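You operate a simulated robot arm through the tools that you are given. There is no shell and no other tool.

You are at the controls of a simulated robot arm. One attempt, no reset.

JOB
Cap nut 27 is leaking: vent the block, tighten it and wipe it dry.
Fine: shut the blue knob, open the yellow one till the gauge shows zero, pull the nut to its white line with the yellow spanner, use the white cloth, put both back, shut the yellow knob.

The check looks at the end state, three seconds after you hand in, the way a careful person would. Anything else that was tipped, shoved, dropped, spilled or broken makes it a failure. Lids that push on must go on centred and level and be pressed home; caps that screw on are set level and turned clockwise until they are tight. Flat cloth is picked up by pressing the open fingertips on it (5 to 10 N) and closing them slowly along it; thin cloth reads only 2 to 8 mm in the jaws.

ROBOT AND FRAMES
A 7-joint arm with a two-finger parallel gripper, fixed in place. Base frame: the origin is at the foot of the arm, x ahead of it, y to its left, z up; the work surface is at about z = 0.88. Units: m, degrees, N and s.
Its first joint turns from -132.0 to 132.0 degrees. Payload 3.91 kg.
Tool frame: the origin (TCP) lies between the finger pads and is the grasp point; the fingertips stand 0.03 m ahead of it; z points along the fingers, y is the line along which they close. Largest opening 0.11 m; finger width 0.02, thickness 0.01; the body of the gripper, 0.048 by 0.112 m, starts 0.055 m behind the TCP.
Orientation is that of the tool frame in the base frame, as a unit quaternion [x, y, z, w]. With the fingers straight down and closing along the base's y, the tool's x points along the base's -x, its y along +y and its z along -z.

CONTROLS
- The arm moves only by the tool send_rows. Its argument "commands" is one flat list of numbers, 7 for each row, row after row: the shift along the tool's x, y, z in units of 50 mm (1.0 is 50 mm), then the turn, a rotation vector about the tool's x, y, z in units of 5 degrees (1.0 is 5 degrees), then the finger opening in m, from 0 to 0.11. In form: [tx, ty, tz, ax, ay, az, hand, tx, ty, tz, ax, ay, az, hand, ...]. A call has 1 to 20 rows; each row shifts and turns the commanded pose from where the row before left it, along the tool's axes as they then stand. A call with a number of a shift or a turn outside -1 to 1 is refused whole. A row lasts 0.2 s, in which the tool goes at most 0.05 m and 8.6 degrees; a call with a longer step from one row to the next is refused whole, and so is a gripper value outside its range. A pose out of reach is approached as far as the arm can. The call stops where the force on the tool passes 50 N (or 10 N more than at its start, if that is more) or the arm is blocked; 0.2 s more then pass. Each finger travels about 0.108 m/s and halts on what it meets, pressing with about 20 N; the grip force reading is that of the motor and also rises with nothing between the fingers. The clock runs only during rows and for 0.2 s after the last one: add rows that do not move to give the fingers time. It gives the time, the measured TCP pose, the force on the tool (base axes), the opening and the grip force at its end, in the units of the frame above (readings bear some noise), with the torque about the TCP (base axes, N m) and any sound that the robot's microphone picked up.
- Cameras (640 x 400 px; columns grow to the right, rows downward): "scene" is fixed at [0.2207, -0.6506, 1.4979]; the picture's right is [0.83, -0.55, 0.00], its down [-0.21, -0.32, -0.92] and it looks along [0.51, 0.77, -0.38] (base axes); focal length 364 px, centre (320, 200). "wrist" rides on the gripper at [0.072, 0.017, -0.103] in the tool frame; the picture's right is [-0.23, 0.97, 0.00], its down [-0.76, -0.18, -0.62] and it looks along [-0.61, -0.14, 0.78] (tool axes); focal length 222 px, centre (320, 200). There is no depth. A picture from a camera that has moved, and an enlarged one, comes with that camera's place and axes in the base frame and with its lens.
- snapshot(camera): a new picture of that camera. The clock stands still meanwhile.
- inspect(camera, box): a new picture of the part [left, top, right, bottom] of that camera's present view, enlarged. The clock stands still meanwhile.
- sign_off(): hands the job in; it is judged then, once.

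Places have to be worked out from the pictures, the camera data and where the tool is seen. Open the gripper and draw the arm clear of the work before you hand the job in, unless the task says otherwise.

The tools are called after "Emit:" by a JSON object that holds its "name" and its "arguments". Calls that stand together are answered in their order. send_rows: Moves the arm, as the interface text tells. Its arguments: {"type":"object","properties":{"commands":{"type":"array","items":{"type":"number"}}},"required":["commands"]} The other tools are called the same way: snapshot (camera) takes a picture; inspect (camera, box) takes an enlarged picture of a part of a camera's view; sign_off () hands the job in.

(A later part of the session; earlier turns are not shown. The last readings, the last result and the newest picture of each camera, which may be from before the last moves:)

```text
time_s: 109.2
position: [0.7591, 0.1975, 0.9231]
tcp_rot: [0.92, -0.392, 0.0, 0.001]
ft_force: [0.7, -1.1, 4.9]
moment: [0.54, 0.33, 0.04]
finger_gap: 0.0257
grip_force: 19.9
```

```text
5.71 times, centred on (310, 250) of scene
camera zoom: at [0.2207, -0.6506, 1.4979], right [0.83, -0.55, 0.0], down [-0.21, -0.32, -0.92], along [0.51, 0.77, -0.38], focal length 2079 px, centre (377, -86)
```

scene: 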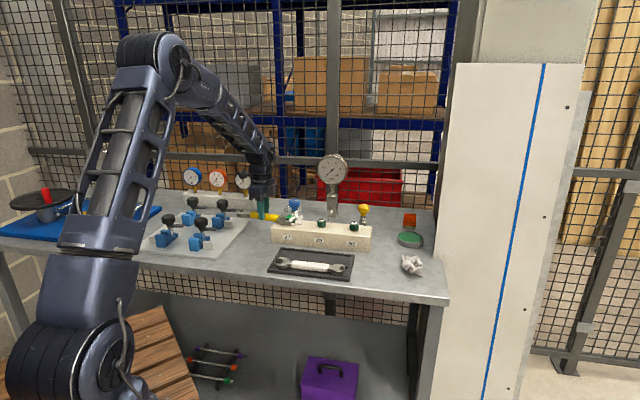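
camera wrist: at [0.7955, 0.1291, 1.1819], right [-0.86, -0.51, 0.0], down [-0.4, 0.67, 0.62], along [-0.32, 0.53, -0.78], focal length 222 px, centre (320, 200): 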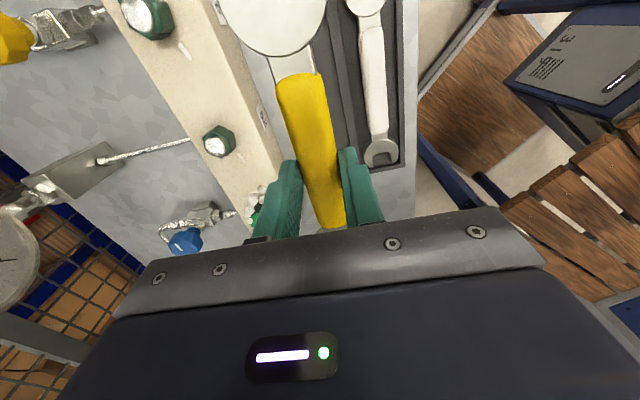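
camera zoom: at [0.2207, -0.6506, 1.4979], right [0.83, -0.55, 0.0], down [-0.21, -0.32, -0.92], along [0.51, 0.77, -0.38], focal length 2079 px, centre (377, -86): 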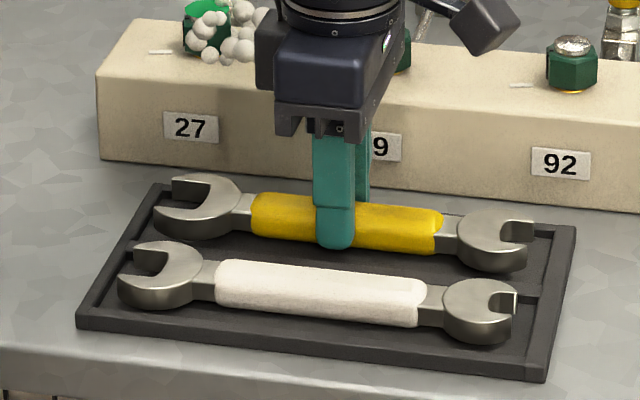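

The tray is taking the weight (contact at the big-jaw end first, at the original height). I'll open the fingers slowly to release it.

Emit:
{"name": "send_rows", "arguments": {"commands": [0, 0, 0, 0, 0, 0, 0.026, 0, 0, 0, 0, 0, 0, 0.03, 0, 0, 0, 0, 0, 0, 0.036, 0, 0, 0, 0, 0, 0, 0.044, 0, 0, 0, 0, 0, 0, 0.05, 0, 0, 0, 0, 0, 0, 0.05]}}

Emit:
{"name": "inspect", "arguments": {"camera": "scene", "box": [265, 215, 355, 285]}}

Emit:
{"name": "inspect", "arguments": {"camera": "wrist", "box": [240, 20, 400, 210]}}

```text
time_s: 110.6
position: [0.7583, 0.1964, 0.9233]
tcp_rot: [0.92, -0.391, 0.0, 0.0]
ft_force: [0.6, -0.7, 0.2]
moment: [-0.04, 0.02, -0.02]
finger_gap: 0.05
grip_force: 0.0
```

```text
5.71 times, centred on (310, 250) of scene
camera zoom: at [0.2207, -0.6506, 1.4979], right [0.83, -0.55, 0.0], down [-0.21, -0.32, -0.92], along [0.51, 0.77, -0.38], focal length 2079 px, centre (377, -86)
```

zoom: 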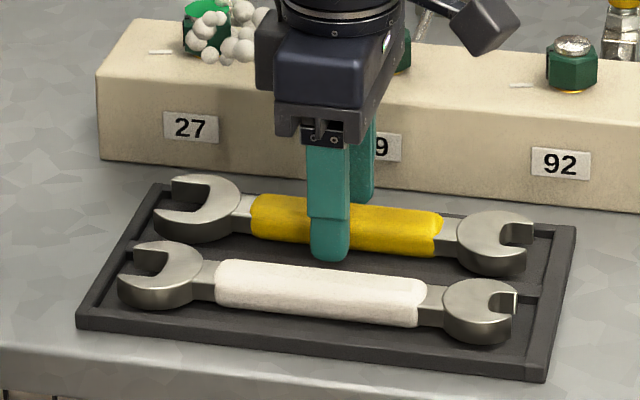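

```text
2.11 times, centred on (320, 115) of wrist
camera zoom: at [0.7957, 0.1332, 1.0261], right [-0.86, -0.51, 0.0], down [-0.4, 0.67, 0.62], along [-0.32, 0.53, -0.78], focal length 468 px, centre (320, 379)
```

zoom: 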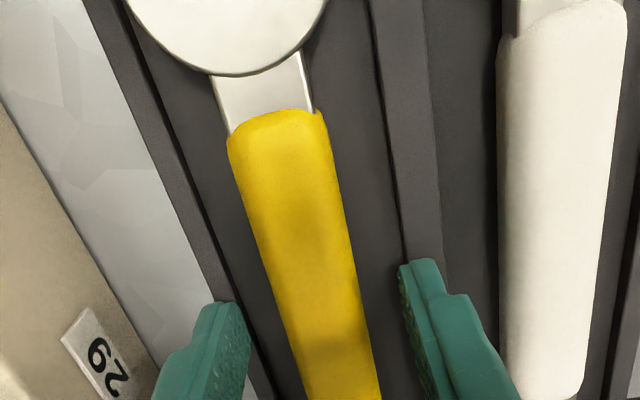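

Spanner released in its slot as before. I'll lift straight up, then head toward the cloth while turning the wrist back.

Emit:
{"name": "send_rows", "arguments": {"commands": [0, 0, -0.4, 0, 0, 0, 0.05, 0, 0, -0.8, 0, 0, 0, 0.05, 0, 0, -0.9, 0, 0, 0, 0.05, 0, 0, -0.9, 0, 0, 0, 0.05, 0, 0, -0.9, 0, 0, 0.5, 0.07, 0, 0, 0, 0, 0, 1, 0.09, 0, 0, 0, 0, 0, 1, 0.09, 0, 0, 0, 0, 0, 1, 0.09, 0, 0, 0, 0, 0, 1, 0.09, 0, 0, 0, 0, 0, 1, 0.09, 0, 0, 0, 0, 0, 1, 0.09, 0, 0, 0, 0, 0, 1, 0.09, 0, 0, 0, 0, 0, 1, 0.09, 0, 0, 0, 0, 0, 1, 0.09, 0, 0, 0, 0, 0, 1, 0.09, 0, 0, 0, 0, 0, 1, 0.09, 0, 0, 0, 0, 0, 1, 0.09, 0, 0, 0, 0, 0, 1, 0.09, 0, 0, 0, 0, 0, 1, 0.09]}}

Emit:
{"name": "send_rows", "arguments": {"commands": [0, 0, 0, 0, 0, 1, 0.09, 0, 0, 0, 0, 0, 1, 0.09, 0, 0, 0, 0, 0, 1, 0.09, 0, 0, 0, 0, 0, 1, 0.09, 0, 0, 0, 0, 0, 1, 0.09, 0, 0, 0, 0, 0, 1, 0.09, 0, 0, 0, 0, 0, 1, 0.09, 0, 0, 0, 0, 0, 1, 0.09, 0, 0, 0, 0, 0, 1, 0.09, 0, 0, 0, 0, 0, 1, 0.09, 0, 0, 0, 0, 0, 1, 0.09, 0, 0, 0, 0, 0, 1, 0.09, 0, 0, 0, 0, 0, 0.3, 0.09, 0, 0, 0, 0, 0, 0, 0.09]}}

Emit:
{"name": "snapshot", "arguments": {"camera": "scene"}}

Emit:
{"name": "inspect", "arguments": {"camera": "scene", "box": [265, 215, 355, 285]}}

Emit:
{"name": "inspect", "arguments": {"camera": "scene", "box": [380, 200, 450, 290]}}

```text
time_s: 114.6
position: [0.7587, 0.1964, 1.1202]
tcp_rot: [-0.511, 0.86, 0.0, 0.0]
ft_force: [-1.0, -0.1, 0.2]
moment: [0.0, -0.01, -0.03]
finger_gap: 0.0901
grip_force: 0.2
```

```text
time_s: 117.6
position: [0.7571, 0.1973, 1.1189]
tcp_rot: [0.0, 1.0, 0.001, 0.001]
ft_force: [0.5, 0.3, -0.6]
moment: [0.01, 0.01, 0.0]
finger_gap: 0.0902
grip_force: 0.0
```

```text
taken
```

scene: 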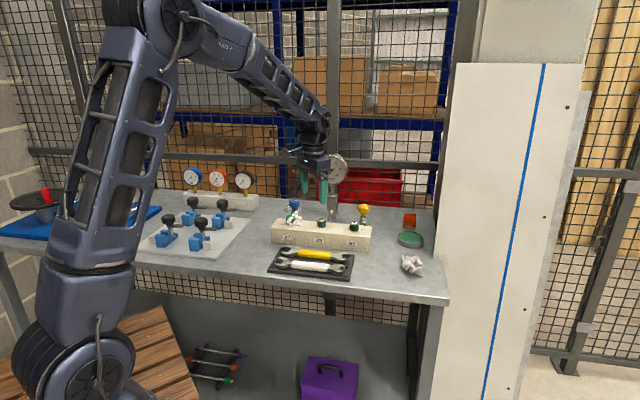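

```text
5.71 times, centred on (310, 250) of scene
camera zoom: at [0.2207, -0.6506, 1.4979], right [0.83, -0.55, 0.0], down [-0.21, -0.32, -0.92], along [0.51, 0.77, -0.38], focal length 2079 px, centre (377, -86)
```

zoom: 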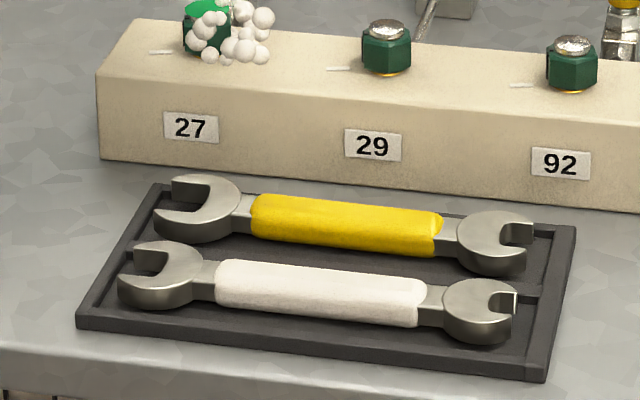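

```text
4.44 times, centred on (415, 245) of scene
camera zoom: at [0.2207, -0.6506, 1.4979], right [0.83, -0.55, 0.0], down [-0.21, -0.32, -0.92], along [0.51, 0.77, -0.38], focal length 1617 px, centre (-102, 0)
```

zoom: 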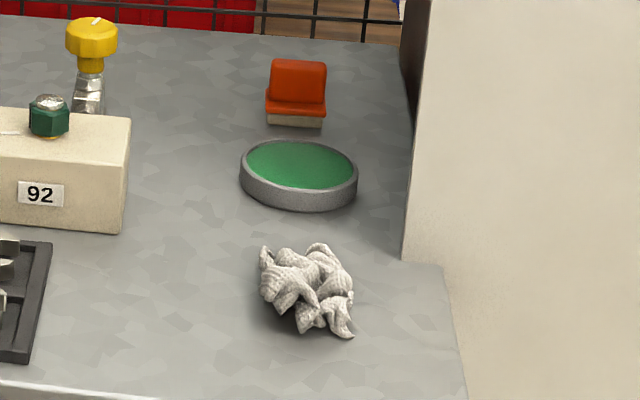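

The spanner sits exactly as before. Now the white cloth: it's crumpled near (0.975, -0.015). I'll move above it and look.

Emit:
{"name": "send_rows", "arguments": {"commands": [-0.55, -0.606, 0, 0, 0, 0, 0.09, -0.55, -0.606, 0, 0, 0, 0, 0.09, -0.55, -0.606, 0, 0, 0, 0, 0.09, -0.55, -0.606, 0, 0, 0, 0, 0.09, -0.55, -0.606, 0, 0, 0, 0, 0.09, -0.55, -0.606, 0, 0, 0, 0, 0.09, -0.55, -0.606, 0, 0, 0, 0, 0.09, 0, 0, 0.5, 0, 0, 0, 0.09, 0, 0, 0.5, 0, 0, 0, 0.09, 0, 0, 0, 0, 0, 0, 0.09]}}

Emit:
{"name": "snapshot", "arguments": {"camera": "wrist"}}

Emit:
{"name": "inspect", "arguments": {"camera": "wrist", "box": [250, 60, 400, 190]}}

Emit:
{"name": "inspect", "arguments": {"camera": "scene", "box": [360, 150, 460, 290]}}

```text
time_s: 119.8
position: [0.9502, -0.0151, 1.0693]
tcp_rot: [-0.001, 1.0, 0.001, 0.001]
ft_force: [-0.7, 0.3, 0.7]
moment: [0.02, 0.01, 0.0]
finger_gap: 0.09
grip_force: 0.1
```

```text
taken
camera wrist: at [0.8771, 0.0024, 1.1718], right [0.23, 0.97, 0.0], down [0.76, -0.18, 0.62], along [0.61, -0.14, -0.78], focal length 222 px, centre (320, 200)
```

wrist: 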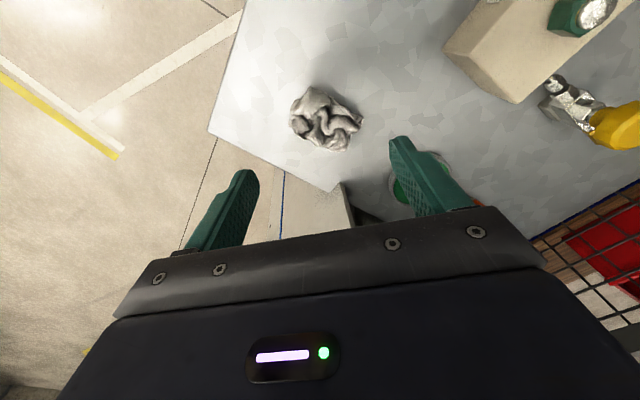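

```text
3.08 times, centred on (325, 125) of wrist
camera zoom: at [0.8771, 0.0024, 1.1718], right [0.23, 0.97, 0.0], down [0.76, -0.18, 0.62], along [0.61, -0.14, -0.78], focal length 684 px, centre (305, 431)
```

zoom: 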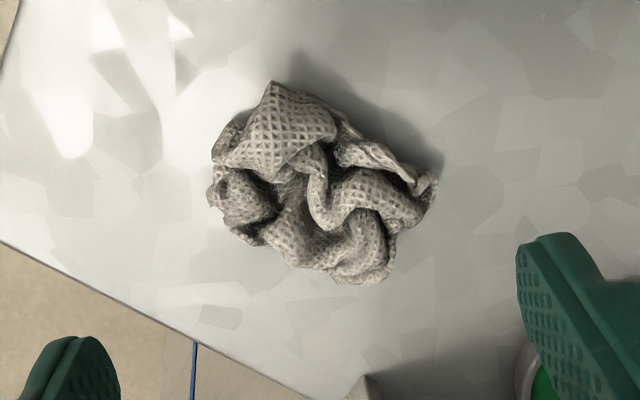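

```text
2.86 times, centred on (410, 220) of scene
camera zoom: at [0.2207, -0.6506, 1.4979], right [0.83, -0.55, 0.0], down [-0.21, -0.32, -0.92], along [0.51, 0.77, -0.38], focal length 1039 px, centre (63, 143)
```

zoom: 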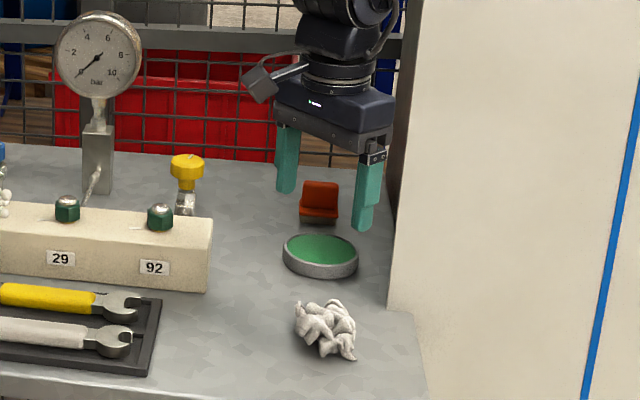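

The cloth is about 9 × 7 cm, centred at (0.975, -0.0155). I'll rotate 45° to close across its narrow direction, open wide and come down over it.

Emit:
{"name": "send_rows", "arguments": {"commands": [-0.5, 0, 0, 0, 0, -1, 0.11, 0, 0, 0, 0, 0, -1, 0.11, 0, 0, 0, 0, 0, -1, 0.11, 0, 0, 0, 0, 0, -1, 0.11, 0, 0, 0, 0, 0, -1, 0.11, 0, 0, 0, 0, 0, -1, 0.11, 0, 0, 0, 0, 0, -1, 0.11, 0, 0, 0, 0, 0, -1, 0.11, 0, 0, 0, 0, 0, -1, 0.11, 0, 0, 0.6, 0, 0, 0, 0.11, 0, 0, 0.6, 0, 0, 0, 0.11, 0, 0, 0, 0, 0, 0, 0.11]}}

Emit:
{"name": "snapshot", "arguments": {"camera": "wrist"}}

Emit:
{"name": "inspect", "arguments": {"camera": "wrist", "box": [220, 60, 420, 210]}}

Emit:
{"name": "inspect", "arguments": {"camera": "scene", "box": [370, 190, 460, 290]}}

```text
time_s: 122.4
position: [0.9754, -0.0166, 1.0084]
tcp_rot: [-0.383, 0.924, -0.001, 0.0]
ft_force: [0.2, -0.8, 0.7]
moment: [-0.04, 0.0, 0.0]
finger_gap: 0.1101
grip_force: 0.1
```

```text
taken
camera wrist: at [0.9115, -0.0552, 1.1115], right [-0.53, 0.85, 0.0], down [0.66, 0.41, 0.62], along [0.53, 0.33, -0.78], focal length 222 px, centre (320, 200)
```

wrist: 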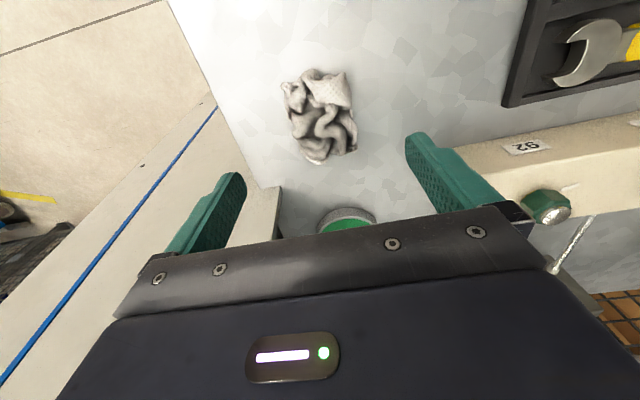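

```text
2.67 times, centred on (320, 135) of wrist
camera zoom: at [0.9115, -0.0552, 1.1115], right [-0.53, 0.85, 0.0], down [0.66, 0.41, 0.62], along [0.53, 0.33, -0.78], focal length 592 px, centre (320, 373)
```

zoom: 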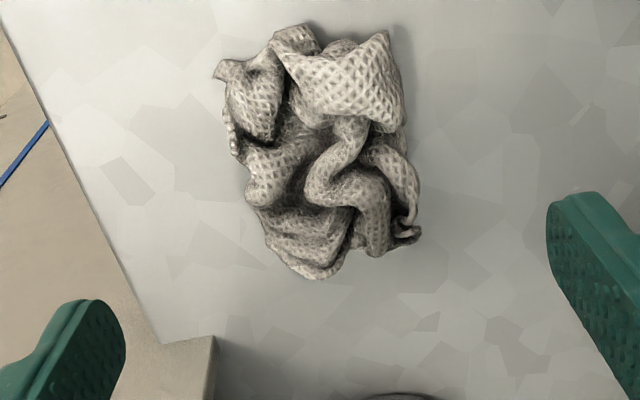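

```text
4.00 times, centred on (415, 240) of scene
camera zoom: at [0.2207, -0.6506, 1.4979], right [0.83, -0.55, 0.0], down [-0.21, -0.32, -0.92], along [0.51, 0.77, -0.38], focal length 1455 px, centre (-60, 40)
```

zoom: 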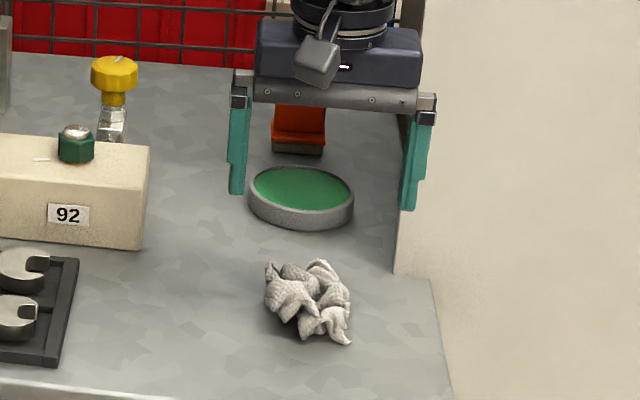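

The cloth is centred between the fingers with about 2 cm clearance each side. I'll come down over it.

Emit:
{"name": "send_rows", "arguments": {"commands": [0, 0, 0.6, 0, 0, 0, 0.11, 0, 0, 0.6, 0, 0, 0, 0.11, 0, 0, 0.5, 0, 0, 0, 0.11, 0, 0, 0, 0, 0, 0, 0.11]}}

Emit:
{"name": "inspect", "arguments": {"camera": "scene", "box": [370, 190, 460, 290]}}

Emit:
{"name": "inspect", "arguments": {"camera": "wrist", "box": [220, 80, 420, 230]}}

```text
time_s: 123.4
position: [0.9751, -0.0174, 0.9239]
tcp_rot: [-0.383, 0.924, 0.0, 0.0]
ft_force: [-0.9, 0.2, 0.4]
moment: [0.04, 0.01, -0.01]
finger_gap: 0.1099
grip_force: 0.2
```

```text
4.00 times, centred on (415, 240) of scene
camera zoom: at [0.2207, -0.6506, 1.4979], right [0.83, -0.55, 0.0], down [-0.21, -0.32, -0.92], along [0.51, 0.77, -0.38], focal length 1455 px, centre (-60, 40)
```

zoom: 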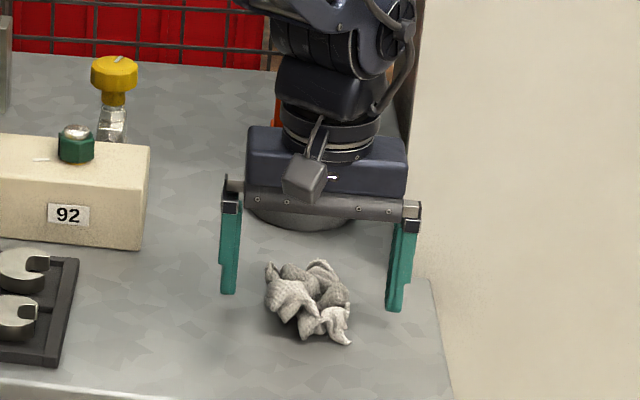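

```text
2.67 times, centred on (320, 155) of wrist
camera zoom: at [0.9111, -0.0559, 1.0263], right [-0.53, 0.85, 0.0], down [0.66, 0.41, 0.62], along [0.53, 0.33, -0.78], focal length 592 px, centre (320, 320)
```

zoom: 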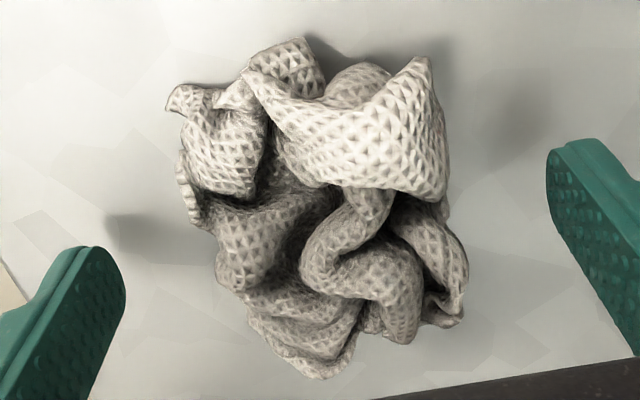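

Straddling the cloth. I'll lower 7 mm more so that the tips are just above the table, and close slowly.

Emit:
{"name": "send_rows", "arguments": {"commands": [0, 0, 0.08, 0, 0, 0, 0.11, 0, 0, 0.06, 0, 0, 0, 0.11, 0, 0, 0, 0, 0, 0, 0.1, 0, 0, 0, 0, 0, 0, 0.09, 0, 0, 0, 0, 0, 0, 0.08, 0, 0, 0, 0, 0, 0, 0.07, 0, 0, 0, 0, 0, 0, 0.06, 0, 0, 0, 0, 0, 0, 0.05, 0, 0, 0, 0, 0, 0, 0.05]}}

Emit:
{"name": "inspect", "arguments": {"camera": "wrist", "box": [220, 80, 420, 230]}}

```text
time_s: 125.4
position: [0.9754, -0.0161, 0.9178]
tcp_rot: [-0.383, 0.924, 0.0, 0.001]
ft_force: [0.3, -0.3, -0.2]
moment: [0.04, -0.02, 0.03]
finger_gap: 0.0596
grip_force: 20.2
```

```text
2.67 times, centred on (320, 155) of wrist
camera zoom: at [0.9114, -0.0552, 1.0202], right [-0.53, 0.85, 0.0], down [0.66, 0.41, 0.62], along [0.53, 0.33, -0.78], focal length 592 px, centre (320, 320)
```

zoom: 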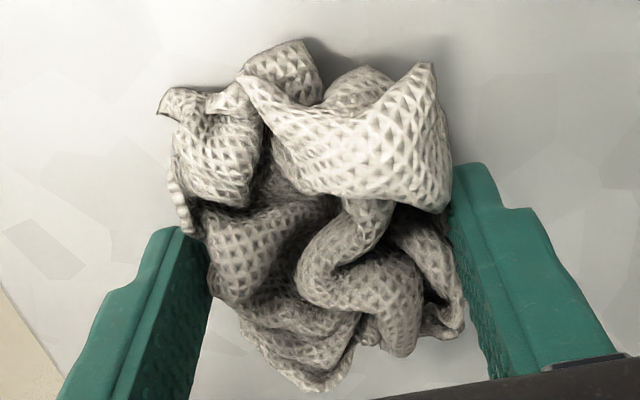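

The fingers hold the bundle at 60 mm with 20 N. I'll keep squeezing and lift slowly.

Emit:
{"name": "send_rows", "arguments": {"commands": [0, 0, 0, 0, 0, 0, 0.04, 0, 0, 0, 0, 0, 0, 0.04, 0, 0, -0.2, 0, 0, 0, 0.04, 0, 0, -0.4, 0, 0, 0, 0.04, 0, 0, -0.6, 0, 0, 0, 0.04, 0, 0, 0, 0, 0, 0, 0.04]}}

Emit:
{"name": "snapshot", "arguments": {"camera": "wrist"}}

Emit:
{"name": "inspect", "arguments": {"camera": "scene", "box": [370, 190, 460, 290]}}

```text
time_s: 126.8
position: [0.9761, -0.0159, 0.977]
tcp_rot: [-0.383, 0.924, 0.0, 0.001]
ft_force: [-0.3, 0.5, 0.0]
moment: [0.02, 0.02, 0.0]
finger_gap: 0.0595
grip_force: 20.1
```

```text
taken
camera wrist: at [0.9127, -0.0551, 1.0796], right [-0.53, 0.85, 0.0], down [0.66, 0.41, 0.62], along [0.53, 0.33, -0.78], focal length 222 px, centre (320, 200)
```

wrist: 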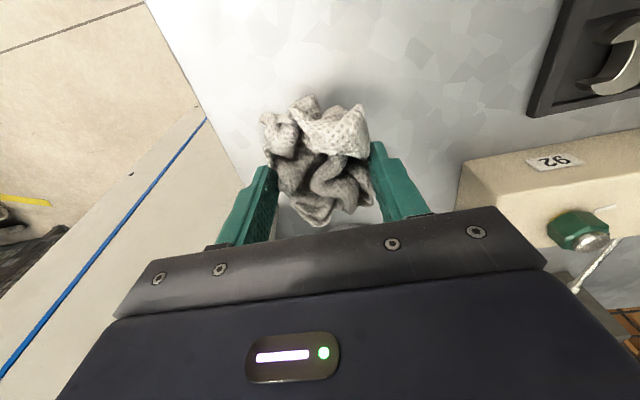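

```text
4.00 times, centred on (415, 240) of scene
camera zoom: at [0.2207, -0.6506, 1.4979], right [0.83, -0.55, 0.0], down [-0.21, -0.32, -0.92], along [0.51, 0.77, -0.38], focal length 1455 px, centre (-60, 40)
```

zoom: 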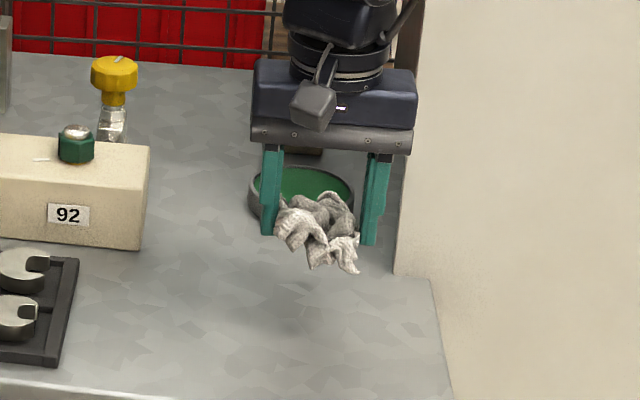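

The cloth is held, with its underside about 7 mm below the fingertips. I'll raise it and carry it over to nut 27.

Emit:
{"name": "send_rows", "arguments": {"commands": [0, 0, -0.8, 0, 0, 0, 0.04, 0, 0, -0.8, 0, 0, 0, 0.04, 0, 0, -0.5, 0, 0, 0, 0.04, -0.213, 0.822, 0, 0, 0, 0, 0.04, -0.213, 0.822, 0, 0, 0, 0, 0.04, -0.213, 0.822, 0, 0, 0, 0, 0.04, -0.213, 0.822, 0, 0, 0, 0, 0.04, -0.213, 0.822, 0, 0, 0, 0, 0.04, -0.213, 0.822, 0, 0, 0, 0, 0.04, -0.213, 0.822, 0, 0, 0, 0, 0.04, -0.213, 0.822, 0, 0, 0, 0, 0.04, -0.213, 0.822, 0, 0, 0, 0, 0.04, -0.213, 0.822, 0, 0, 0, 0, 0.04, 0, 0, 0, 0, 0, 0, 0.04, 0, 0, 0, 0, 0, 0, 0.04]}}

Emit:
{"name": "snapshot", "arguments": {"camera": "wrist"}}

Emit:
{"name": "inspect", "arguments": {"camera": "scene", "box": [240, 160, 360, 260]}}

```text
time_s: 130.0
position: [0.7606, 0.3519, 1.08]
tcp_rot: [-0.383, 0.924, 0.0, 0.0]
ft_force: [0.1, -0.3, -0.7]
moment: [0.01, 0.0, -0.01]
finger_gap: 0.0593
grip_force: 20.2
```

```text
taken
camera wrist: at [0.6972, 0.3119, 1.1828], right [-0.53, 0.85, 0.0], down [0.66, 0.41, 0.62], along [0.53, 0.33, -0.78], focal length 222 px, centre (320, 200)
```

wrist: 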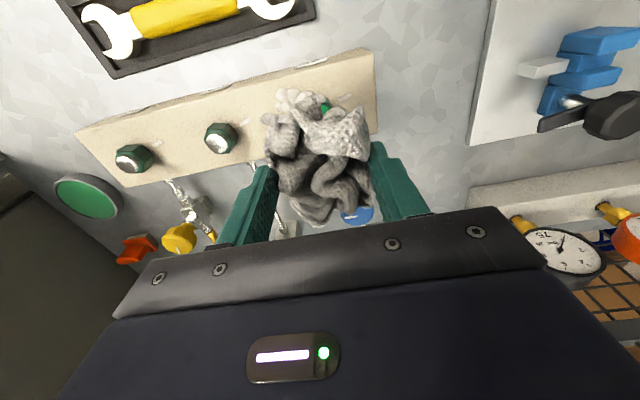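

```text
4.00 times, centred on (300, 210) of scene
camera zoom: at [0.2207, -0.6506, 1.4979], right [0.83, -0.55, 0.0], down [-0.21, -0.32, -0.92], along [0.51, 0.77, -0.38], focal length 1455 px, centre (400, 160)
```

zoom: 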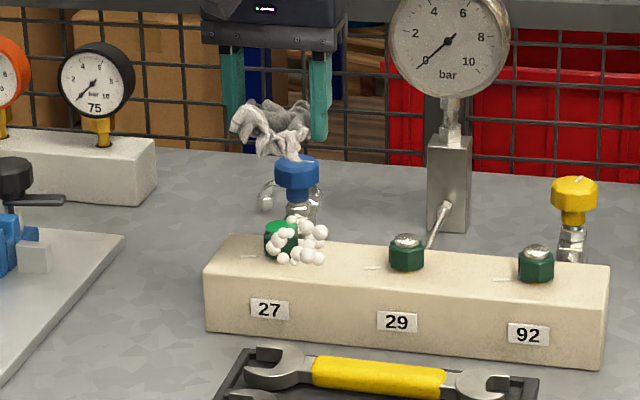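

The cloth hangs right above nut 27. I'll lower it in steps until it presses lightly on the nut.

Emit:
{"name": "send_rows", "arguments": {"commands": [0, 0, 0.5, 0, 0, 0, 0.04, 0, 0, 0.5, 0, 0, 0, 0.04, 0, 0, 0.2, 0, 0, 0, 0.04, 0, 0, 0, 0, 0, 0, 0.04]}}

Emit:
{"name": "send_rows", "arguments": {"commands": [0, 0, 0.1, 0, 0, 0, 0.04, 0, 0, 0, 0, 0, 0, 0.04]}}

Emit:
{"name": "inspect", "arguments": {"camera": "scene", "box": [260, 180, 320, 240]}}

```text
time_s: 131.0
position: [0.7615, 0.3513, 1.0216]
tcp_rot: [-0.382, 0.924, 0.0, 0.0]
ft_force: [-0.4, 0.0, 0.1]
moment: [-0.02, 0.0, 0.01]
finger_gap: 0.0593
grip_force: 19.3
```

```text
time_s: 131.6
position: [0.7602, 0.3515, 1.017]
tcp_rot: [-0.383, 0.924, 0.0, 0.001]
ft_force: [-0.3, -0.7, 0.1]
moment: [0.0, 0.02, -0.02]
finger_gap: 0.06
grip_force: 19.9
```

```text
6.67 times, centred on (290, 210) of scene
camera zoom: at [0.2207, -0.6506, 1.4979], right [0.83, -0.55, 0.0], down [-0.21, -0.32, -0.92], along [0.51, 0.77, -0.38], focal length 2425 px, centre (520, 133)
```

zoom: 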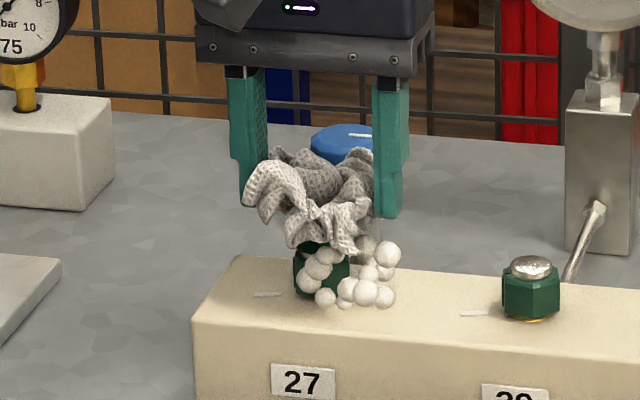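

Close to the nut; continuing down in 3 mm steps.

Emit:
{"name": "send_rows", "arguments": {"commands": [0, 0, 0.06, 0, 0, 0, 0.04, 0, 0, 0, 0, 0, 0, 0.04]}}

Emit:
{"name": "send_rows", "arguments": {"commands": [0, 0, 0.06, 0, 0, 0, 0.04, 0, 0, 0, 0, 0, 0, 0.04]}}

Emit:
{"name": "inspect", "arguments": {"camera": "scene", "box": [260, 180, 320, 240]}}

```text
time_s: 132.2
position: [0.7601, 0.3512, 1.0133]
tcp_rot: [-0.383, 0.924, 0.0, 0.001]
ft_force: [0.3, -0.6, -1.1]
moment: [-0.03, -0.05, 0.0]
finger_gap: 0.06
grip_force: 20.4
```

```text
time_s: 132.8
position: [0.76, 0.3505, 1.0106]
tcp_rot: [-0.382, 0.924, 0.0, 0.0]
ft_force: [-0.4, 0.7, -0.4]
moment: [-0.01, -0.01, -0.01]
finger_gap: 0.0596
grip_force: 20.1
```

```text
6.67 times, centred on (290, 210) of scene
camera zoom: at [0.2207, -0.6506, 1.4979], right [0.83, -0.55, 0.0], down [-0.21, -0.32, -0.92], along [0.51, 0.77, -0.38], focal length 2425 px, centre (520, 133)
```

zoom: 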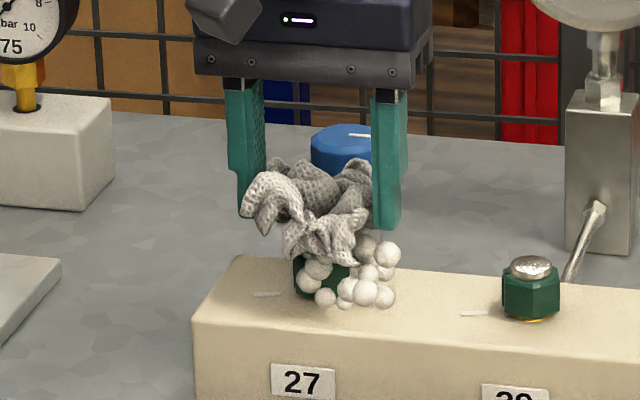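

No contact force yet; two more small steps.

Emit:
{"name": "send_rows", "arguments": {"commands": [0, 0, 0.05, 0, 0, 0, 0.04, 0, 0, 0, 0, 0, 0, 0.04]}}

Emit:
{"name": "send_rows", "arguments": {"commands": [0, 0, 0.05, 0, 0, 0, 0.04, 0, 0, 0, 0, 0, 0, 0.04]}}

Emit:
{"name": "inspect", "arguments": {"camera": "scene", "box": [260, 180, 320, 240]}}

```text
time_s: 133.4
position: [0.7615, 0.3503, 1.0083]
tcp_rot: [-0.382, 0.924, 0.0, 0.0]
ft_force: [-0.3, -0.6, 0.1]
moment: [0.01, 0.0, 0.0]
finger_gap: 0.0597
grip_force: 19.6
```

```text
time_s: 134.0
position: [0.7606, 0.3524, 1.0056]
tcp_rot: [-0.383, 0.924, 0.0, 0.0]
ft_force: [0.1, -0.4, -0.4]
moment: [-0.01, 0.02, 0.02]
finger_gap: 0.0599
grip_force: 20.5
```

```text
6.67 times, centred on (290, 210) of scene
camera zoom: at [0.2207, -0.6506, 1.4979], right [0.83, -0.55, 0.0], down [-0.21, -0.32, -0.92], along [0.51, 0.77, -0.38], focal length 2425 px, centre (520, 133)
```

zoom: 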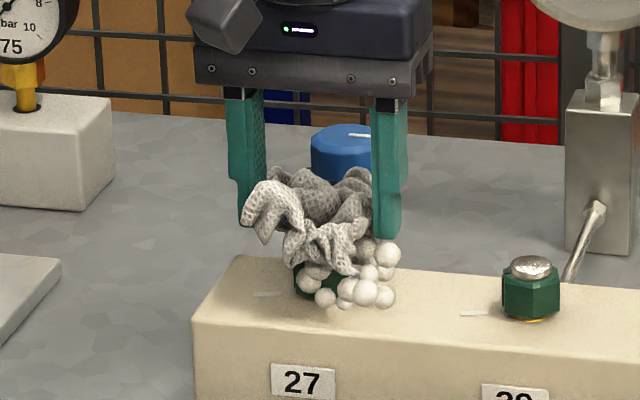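

Still no load; the fingers clear the nut by 14 mm each side, so I can go lower safely. Continuing until the cloth presses.

Emit:
{"name": "send_rows", "arguments": {"commands": [0, 0, 0.05, 0, 0, 0, 0.04, 0, 0, 0, 0, 0, 0, 0.04]}}

Emit:
{"name": "send_rows", "arguments": {"commands": [0, 0, 0.05, 0, 0, 0, 0.04, 0, 0, 0, 0, 0, 0, 0.04]}}

Emit:
{"name": "send_rows", "arguments": {"commands": [0, 0, 0.05, 0, 0, 0, 0.04, 0, 0, 0, 0, 0, 0, 0.04]}}

Emit:
{"name": "inspect", "arguments": {"camera": "scene", "box": [260, 180, 320, 240]}}

```text
time_s: 134.6
position: [0.7598, 0.3515, 1.0041]
tcp_rot: [-0.383, 0.924, -0.001, 0.0]
ft_force: [-1.3, -0.7, 8.0]
moment: [-0.06, 0.01, -0.03]
finger_gap: 0.06
grip_force: 20.1
```

```text
time_s: 135.2
position: [0.7599, 0.3504, 1.0023]
tcp_rot: [-0.382, 0.924, 0.001, 0.0]
ft_force: [2.5, 3.1, 20.9]
moment: [0.19, -0.19, 0.03]
finger_gap: 0.0598
grip_force: 19.9
```

```text
time_s: 135.8
position: [0.7592, 0.3504, 0.9988]
tcp_rot: [-0.383, 0.924, 0.0, -0.001]
ft_force: [1.1, -0.1, 20.8]
moment: [0.17, -0.19, -0.02]
finger_gap: 0.0601
grip_force: 19.6
```

```text
6.67 times, centred on (290, 210) of scene
camera zoom: at [0.2207, -0.6506, 1.4979], right [0.83, -0.55, 0.0], down [-0.21, -0.32, -0.92], along [0.51, 0.77, -0.38], focal length 2425 px, centre (520, 133)
```

zoom: 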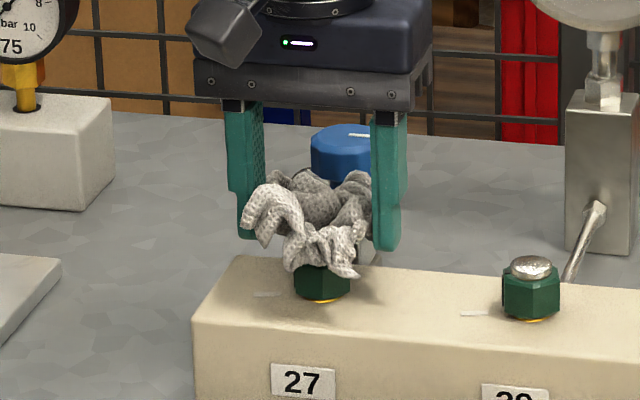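

The cloth is now pressing and the foam has already vanished. I'll ease the pressure slightly and rub gently back and forth over the nut top.

Emit:
{"name": "send_rows", "arguments": {"commands": [0, 0, -0.03, 0, 0, 0, 0.04, 0.1, 0, 0, 0, 0, 0, 0.04, 0.1, 0, 0, 0, 0, 0, 0.04, -0.1, 0, 0, 0, 0, 0, 0.04, -0.1, 0, 0, 0, 0, 0, 0.04, -0.1, 0, 0, 0, 0, 0, 0.04, -0.1, 0, 0, 0, 0, 0, 0.04, 0.1, 0, 0, 0, 0, 0, 0.04, 0.1, 0, 0, 0, 0, 0, 0.04, 0, 0.1, 0, 0, 0, 0, 0.04, 0, 0.08, 0, 0, 0, 0, 0.04, 0, -0.1, 0, 0, 0, 0, 0.04, 0, -0.08, 0, 0, 0, 0, 0.04, 0, -0.1, 0, 0, 0, 0, 0.04, 0, -0.08, 0, 0, 0, 0, 0.04, 0, 0.1, 0, 0, 0, 0, 0.04, 0, 0.08, 0, 0, 0, 0, 0.04, 0, 0, 0, 0, 0, 0, 0.04]}}

Emit:
{"name": "inspect", "arguments": {"camera": "scene", "box": [260, 180, 320, 240]}}

```text
time_s: 139.6
position: [0.7607, 0.3489, 1.0004]
tcp_rot: [-0.383, 0.924, 0.0, 0.0]
ft_force: [0.5, -0.1, -0.4]
moment: [-0.02, -0.01, 0.0]
finger_gap: 0.0601
grip_force: 20.5
```

```text
6.67 times, centred on (290, 210) of scene
camera zoom: at [0.2207, -0.6506, 1.4979], right [0.83, -0.55, 0.0], down [-0.21, -0.32, -0.92], along [0.51, 0.77, -0.38], focal length 2425 px, centre (520, 133)
```

zoom: 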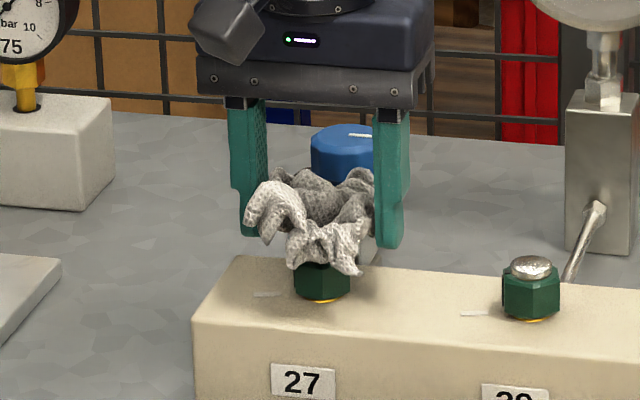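

The load is off now. I'll lift the cloth 6 cm to see whether nut 27 is clean and dry.

Emit:
{"name": "send_rows", "arguments": {"commands": [0, 0, -0.6, 0, 0, 0, 0.04, 0, 0, -0.6, 0, 0, 0, 0.04, 0, 0, 0, 0, 0, 0, 0.04]}}

Emit:
{"name": "inspect", "arguments": {"camera": "scene", "box": [270, 200, 310, 230]}}

Emit:
{"name": "inspect", "arguments": {"camera": "scene", "box": [260, 170, 320, 240]}}

```text
time_s: 140.4
position: [0.7596, 0.3509, 1.0585]
tcp_rot: [-0.383, 0.924, 0.001, 0.0]
ft_force: [0.3, -0.5, 0.7]
moment: [-0.02, 0.01, 0.02]
finger_gap: 0.06
grip_force: 19.8
```

```text
13.33 times, centred on (290, 215) of scene
camera zoom: at [0.2207, -0.6506, 1.4979], right [0.83, -0.55, 0.0], down [-0.21, -0.32, -0.92], along [0.51, 0.77, -0.38], focal length 4851 px, centre (720, 0)
```

zoom: 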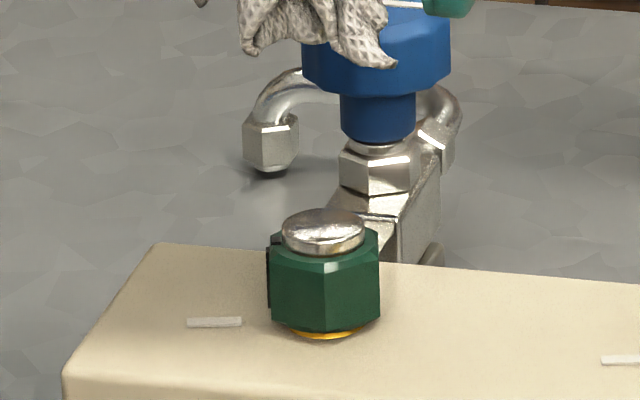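

```text
5.71 times, centred on (290, 205) of scene
camera zoom: at [0.2207, -0.6506, 1.4979], right [0.83, -0.55, 0.0], down [-0.21, -0.32, -0.92], along [0.51, 0.77, -0.38], focal length 2079 px, centre (491, 171)
```

zoom: 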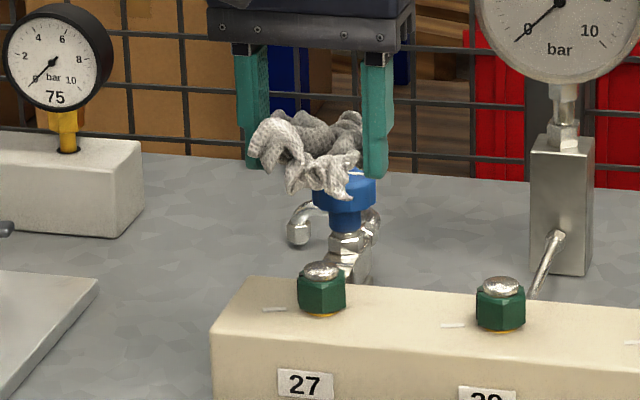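

Nut 27 is clean and dry, and the rib lines up with its white line like its neighbours. Now I'll carry the cloth back to where it lay.

Emit:
{"name": "send_rows", "arguments": {"commands": [0, 0, -0.5, 0, 0, 0, 0.04, 0.213, -0.822, 0, 0, 0, 0, 0.04, 0.213, -0.822, 0, 0, 0, 0, 0.04, 0.213, -0.822, 0, 0, 0, 0, 0.04, 0.213, -0.822, 0, 0, 0, 0, 0.04, 0.213, -0.822, 0, 0, 0, 0, 0.04, 0.213, -0.822, 0, 0, 0, 0, 0.04, 0.213, -0.822, 0, 0, 0, 0, 0.04, 0.213, -0.822, 0, 0, 0, 0, 0.04, 0.213, -0.822, 0, 0, 0, 0, 0.04, 0.213, -0.822, 0, 0, 0, 0, 0.04, 0, 0, 0, 0, 0, 0, 0.04, 0, 0, 0, 0, 0, 0, 0.04]}}

Emit:
{"name": "send_rows", "arguments": {"commands": [0, 0, 0.8, 0, 0, 0, 0.04, 0, 0, 0.8, 0, 0, 0, 0.04, 0, 0, 0.8, 0, 0, 0, 0.04, 0, 0, 0.6, 0, 0, 0, 0.04, 0, 0, 0, 0, 0, 0, 0.04]}}

Emit:
{"name": "inspect", "arguments": {"camera": "scene", "box": [370, 190, 460, 290]}}

Emit:
{"name": "snapshot", "arguments": {"camera": "wrist"}}

```text
time_s: 143.2
position: [0.9757, -0.0144, 1.0864]
tcp_rot: [-0.383, 0.924, 0.0, 0.001]
ft_force: [0.3, -0.7, 0.1]
moment: [0.02, -0.01, 0.0]
finger_gap: 0.0599
grip_force: 19.4
```

```text
time_s: 144.4
position: [0.9743, -0.0155, 0.9342]
tcp_rot: [-0.383, 0.924, -0.001, 0.0]
ft_force: [0.0, -0.5, 0.5]
moment: [0.02, -0.01, 0.01]
finger_gap: 0.06
grip_force: 20.1
```

```text
4.00 times, centred on (415, 240) of scene
camera zoom: at [0.2207, -0.6506, 1.4979], right [0.83, -0.55, 0.0], down [-0.21, -0.32, -0.92], along [0.51, 0.77, -0.38], focal length 1455 px, centre (-60, 40)
```

zoom: 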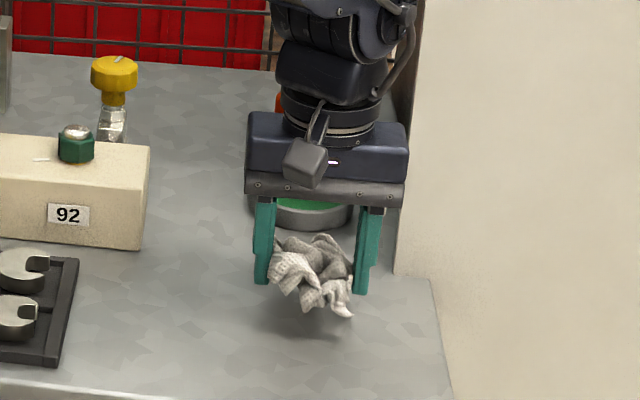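

```text
taken
camera wrist: at [0.9109, -0.0552, 1.0378], right [-0.53, 0.85, 0.0], down [0.66, 0.41, 0.62], along [0.53, 0.33, -0.78], focal length 222 px, centre (320, 200)
```

wrist: 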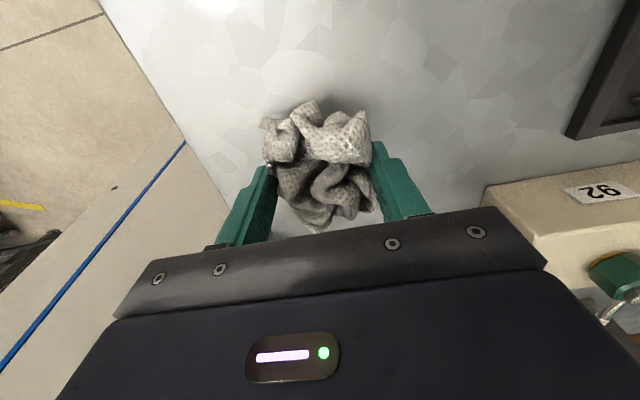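

Over the original spot. Lowering the last bit in small steps to set it down gently.

Emit:
{"name": "send_rows", "arguments": {"commands": [0, 0, 0.15, 0, 0, 0, 0.04, 0, 0, 0.1, 0, 0, 0, 0.04, 0, 0, 0, 0, 0, 0, 0.04]}}

Emit:
{"name": "send_rows", "arguments": {"commands": [0, 0, 0.05, 0, 0, 0, 0.04, 0, 0, 0, 0, 0, 0, 0.04]}}

Emit:
{"name": "send_rows", "arguments": {"commands": [0, 0, 0.05, 0, 0, 0, 0.04, 0, 0, 0, 0, 0, 0, 0.04]}}

Emit:
{"name": "inspect", "arguments": {"camera": "scene", "box": [385, 230, 440, 290]}}

```text
time_s: 145.2
position: [0.9754, -0.0163, 0.923]
tcp_rot: [-0.383, 0.924, 0.0, 0.001]
ft_force: [-0.3, 0.3, -0.6]
moment: [0.0, -0.02, -0.01]
finger_gap: 0.06
grip_force: 19.3
```

```text
time_s: 145.8
position: [0.9761, -0.0153, 0.9206]
tcp_rot: [-0.383, 0.924, 0.0, 0.0]
ft_force: [0.0, -0.6, -0.4]
moment: [-0.02, -0.01, 0.0]
finger_gap: 0.06
grip_force: 19.9
```

```text
time_s: 146.4
position: [0.9763, -0.0157, 0.9178]
tcp_rot: [-0.383, 0.924, 0.0, 0.0]
ft_force: [0.2, 0.6, -0.1]
moment: [-0.01, -0.03, 0.0]
finger_gap: 0.06
grip_force: 20.4
```

```text
6.67 times, centred on (412, 260) of scene
camera zoom: at [0.2207, -0.6506, 1.4979], right [0.83, -0.55, 0.0], down [-0.21, -0.32, -0.92], along [0.51, 0.77, -0.38], focal length 2425 px, centre (-297, -200)
```

zoom: 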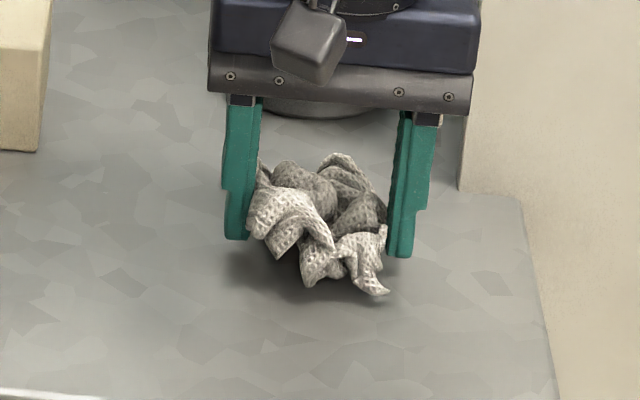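

Still just off the surface (the cloth rode up a little in the fingers). Down a few millimetres more.

Emit:
{"name": "send_rows", "arguments": {"commands": [0, 0, 0.04, 0, 0, 0, 0.04, 0, 0, 0, 0, 0, 0, 0.04]}}

Emit:
{"name": "send_rows", "arguments": {"commands": [0, 0, 0.03, 0, 0, 0, 0.04, 0, 0, 0, 0, 0, 0, 0.04]}}

```text
time_s: 147.0
position: [0.9751, -0.0155, 0.917]
tcp_rot: [-0.383, 0.924, 0.0, 0.0]
ft_force: [-0.3, 0.2, -0.2]
moment: [-0.02, -0.01, -0.02]
finger_gap: 0.06
grip_force: 19.5
```

```text
time_s: 147.6
position: [0.9741, -0.0153, 0.9149]
tcp_rot: [-0.383, 0.924, 0.0, 0.0]
ft_force: [0.2, -0.1, -0.6]
moment: [0.02, 0.02, 0.01]
finger_gap: 0.0601
grip_force: 20.0
```

Another 2 mm, then open the fingers slowly.

Emit:
{"name": "send_rows", "arguments": {"commands": [0, 0, 0.04, 0, 0, 0, 0.04, 0, 0, 0, 0, 0, 0, 0.04]}}

Emit:
{"name": "send_rows", "arguments": {"commands": [0, 0, 0, 0, 0, 0, 0.06, 0, 0, 0, 0, 0, 0, 0.064, 0, 0, 0, 0, 0, 0, 0.07, 0, 0, 0, 0, 0, 0, 0.08, 0, 0, 0, 0, 0, 0, 0.095, 0, 0, 0, 0, 0, 0, 0.11, 0, 0, 0, 0, 0, 0, 0.11]}}

Emit:
{"name": "inspect", "arguments": {"camera": "scene", "box": [385, 230, 440, 290]}}

```text
time_s: 148.2
position: [0.9758, -0.0147, 0.913]
tcp_rot: [-0.382, 0.924, 0.0, -0.001]
ft_force: [0.8, -1.0, 3.5]
moment: [0.06, -0.02, 0.0]
finger_gap: 0.0602
grip_force: 19.3
```

```text
time_s: 149.8
position: [0.9759, -0.0144, 0.9121]
tcp_rot: [-0.382, 0.924, 0.001, 0.0]
ft_force: [0.2, -1.0, -0.3]
moment: [0.03, 0.0, -0.05]
finger_gap: 0.1101
grip_force: 0.0
```

```text
6.67 times, centred on (412, 260) of scene
camera zoom: at [0.2207, -0.6506, 1.4979], right [0.83, -0.55, 0.0], down [-0.21, -0.32, -0.92], along [0.51, 0.77, -0.38], focal length 2425 px, centre (-297, -200)
```

zoom: 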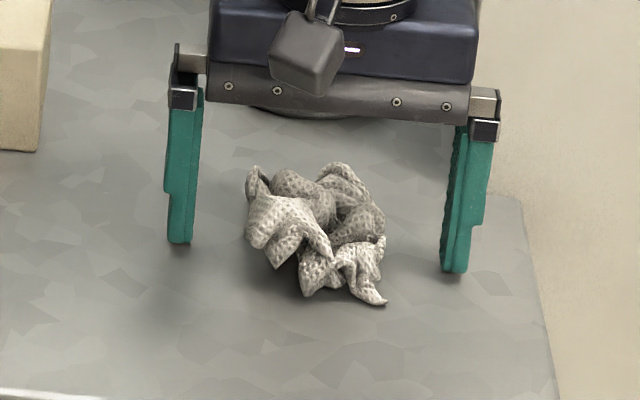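

The cloth is back in place. I'll lift straight up and go over to the yellow knob again by way of a clear path.

Emit:
{"name": "send_rows", "arguments": {"commands": [0, 0, -0.8, 0, 0, 0, 0.11, 0, 0, -1, 0, 0, 0, 0.11, 0, 0, -1, 0, 0, 0, 0.11, 0, 0, -1, 0, 0, 0, 0.11, 0, 0, -0.5, 0, 0, 0, 0.11, -0.425, 0.637, 0, 0, 0, 0, 0.09, -0.425, 0.637, 0, 0, 0, 0, 0.09, -0.425, 0.637, 0, 0, 0, 0, 0.09, -0.425, 0.637, 0, 0, 0, 0, 0.09, -0.714, 0.219, 0, 0, 0, 0, 0.09, -0.714, 0.219, 0, 0, 0, 0, 0.09, -0.714, 0.219, 0, 0, 0, 0, 0.09, -0.714, 0.219, 0, 0, 0, 0, 0.09, 0, 0, 0, 0, 0, -1, 0.09, 0, 0, 0, 0, 0, -1, 0.09, 0, 0, 0, 0, 0, 0, 0.09, 0, 0, 0, 0, 0, 0, 0.09]}}

Emit:
{"name": "snapshot", "arguments": {"camera": "wrist"}}

Emit:
{"name": "inspect", "arguments": {"camera": "wrist", "box": [260, 60, 380, 160]}}

Emit:
{"name": "snapshot", "arguments": {"camera": "scene"}}

```text
time_s: 153.4
position: [1.0146, 0.2662, 1.1271]
tcp_rot: [-0.462, 0.887, 0.0, 0.0]
ft_force: [-1.0, 0.0, -0.9]
moment: [0.07, 0.01, 0.0]
finger_gap: 0.0898
grip_force: 0.2
```

```text
taken
camera wrist: at [0.9592, 0.2167, 1.2293], right [-0.67, 0.74, 0.0], down [0.58, 0.52, 0.62], along [0.46, 0.42, -0.78], focal length 222 px, centre (320, 200)
```

wrist: 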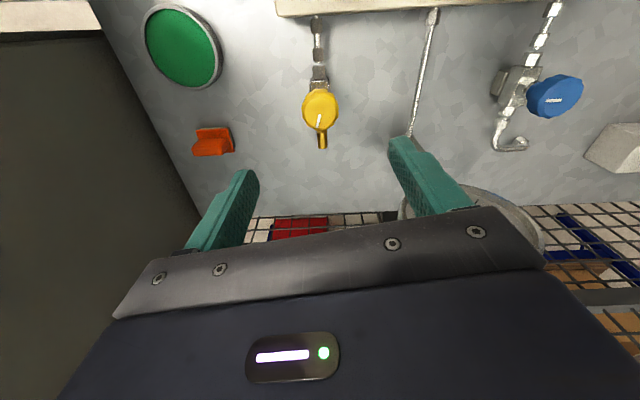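

```text
4.00 times, centred on (320, 110) of wrist
camera zoom: at [0.9592, 0.2167, 1.2293], right [-0.67, 0.74, 0.0], down [0.58, 0.52, 0.62], along [0.46, 0.42, -0.78], focal length 888 px, centre (320, 560)
```

zoom: 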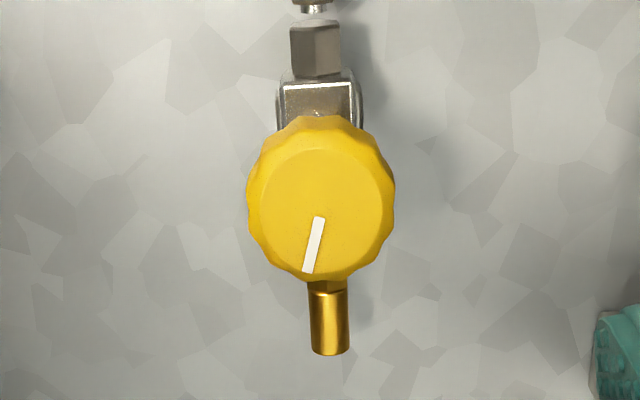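

```text
taken
```

scene: 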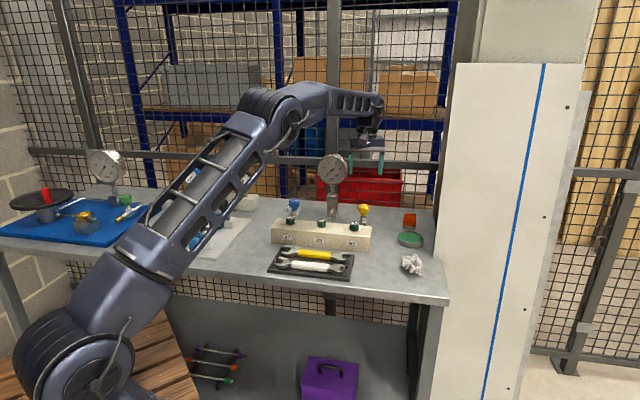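

The yellow knob is centred below the tool. Descending around it and closing.

Emit:
{"name": "send_rows", "arguments": {"commands": [0, 0, 0.8, 0, 0, 0, 0.09, 0, 0, 0.8, 0, 0, 0, 0.09, 0, 0, 0.8, 0, 0, 0, 0.09, 0, 0, 0.46, 0, 0, 0, 0.09, 0, 0, 0, 0, 0, 0, 0.09, 0, 0, 0, 0, 0, 0, 0.075, 0, 0, 0, 0, 0, 0, 0.06, 0, 0, 0, 0, 0, 0, 0.045, 0, 0, 0, 0, 0, 0, 0.03, 0, 0, 0, 0, 0, 0, 0.03]}}

Emit:
{"name": "snapshot", "arguments": {"camera": "wrist"}}

```text
time_s: 155.6
position: [1.0165, 0.2657, 0.9861]
tcp_rot: [-0.461, 0.887, 0.0, 0.001]
ft_force: [12.6, -4.3, -0.1]
moment: [0.33, -0.91, -0.08]
finger_gap: 0.0412
grip_force: 44.7
```

```text
taken
camera wrist: at [0.9597, 0.2165, 1.0888], right [-0.67, 0.74, 0.0], down [0.58, 0.52, 0.62], along [0.47, 0.42, -0.78], focal length 222 px, centre (320, 200)
```

wrist: 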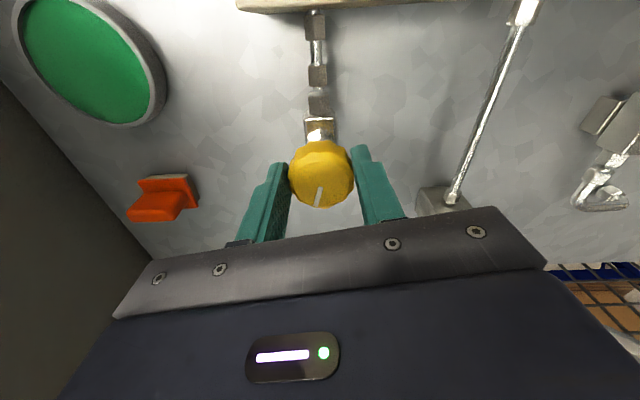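

Gripped. I'll ease the side load and start turning clockwise to shut it.

Emit:
{"name": "send_rows", "arguments": {"commands": [-0.005, -0.018, 0, 0, 0, 0, 0.03, 0, 0, 0, 0, 0, 1, 0.03, 0, 0, 0, 0, 0, 1, 0.03, 0, 0, 0, 0, 0, 1, 0.03, 0, 0, 0, 0, 0, 0, 0.03]}}

Emit:
{"name": "send_rows", "arguments": {"commands": [0, 0, 0, 0, 0, 1, 0.03, 0, 0, 0, 0, 0, 1, 0.03, 0, 0, 0, 0, 0, 0, 0.03]}}

```text
time_s: 156.8
position: [1.0147, 0.2668, 0.9857]
tcp_rot: [-0.342, 0.94, 0.0, 0.0]
ft_force: [1.2, 1.0, 21.5]
moment: [-0.48, 0.79, -0.05]
finger_gap: 0.0416
grip_force: 45.0
```

```text
time_s: 157.6
position: [1.015, 0.2665, 0.9862]
tcp_rot: [-0.259, 0.966, 0.002, 0.0]
ft_force: [-9.2, 10.1, 28.5]
moment: [0.84, 0.03, -0.02]
finger_gap: 0.0412
grip_force: 44.4
```

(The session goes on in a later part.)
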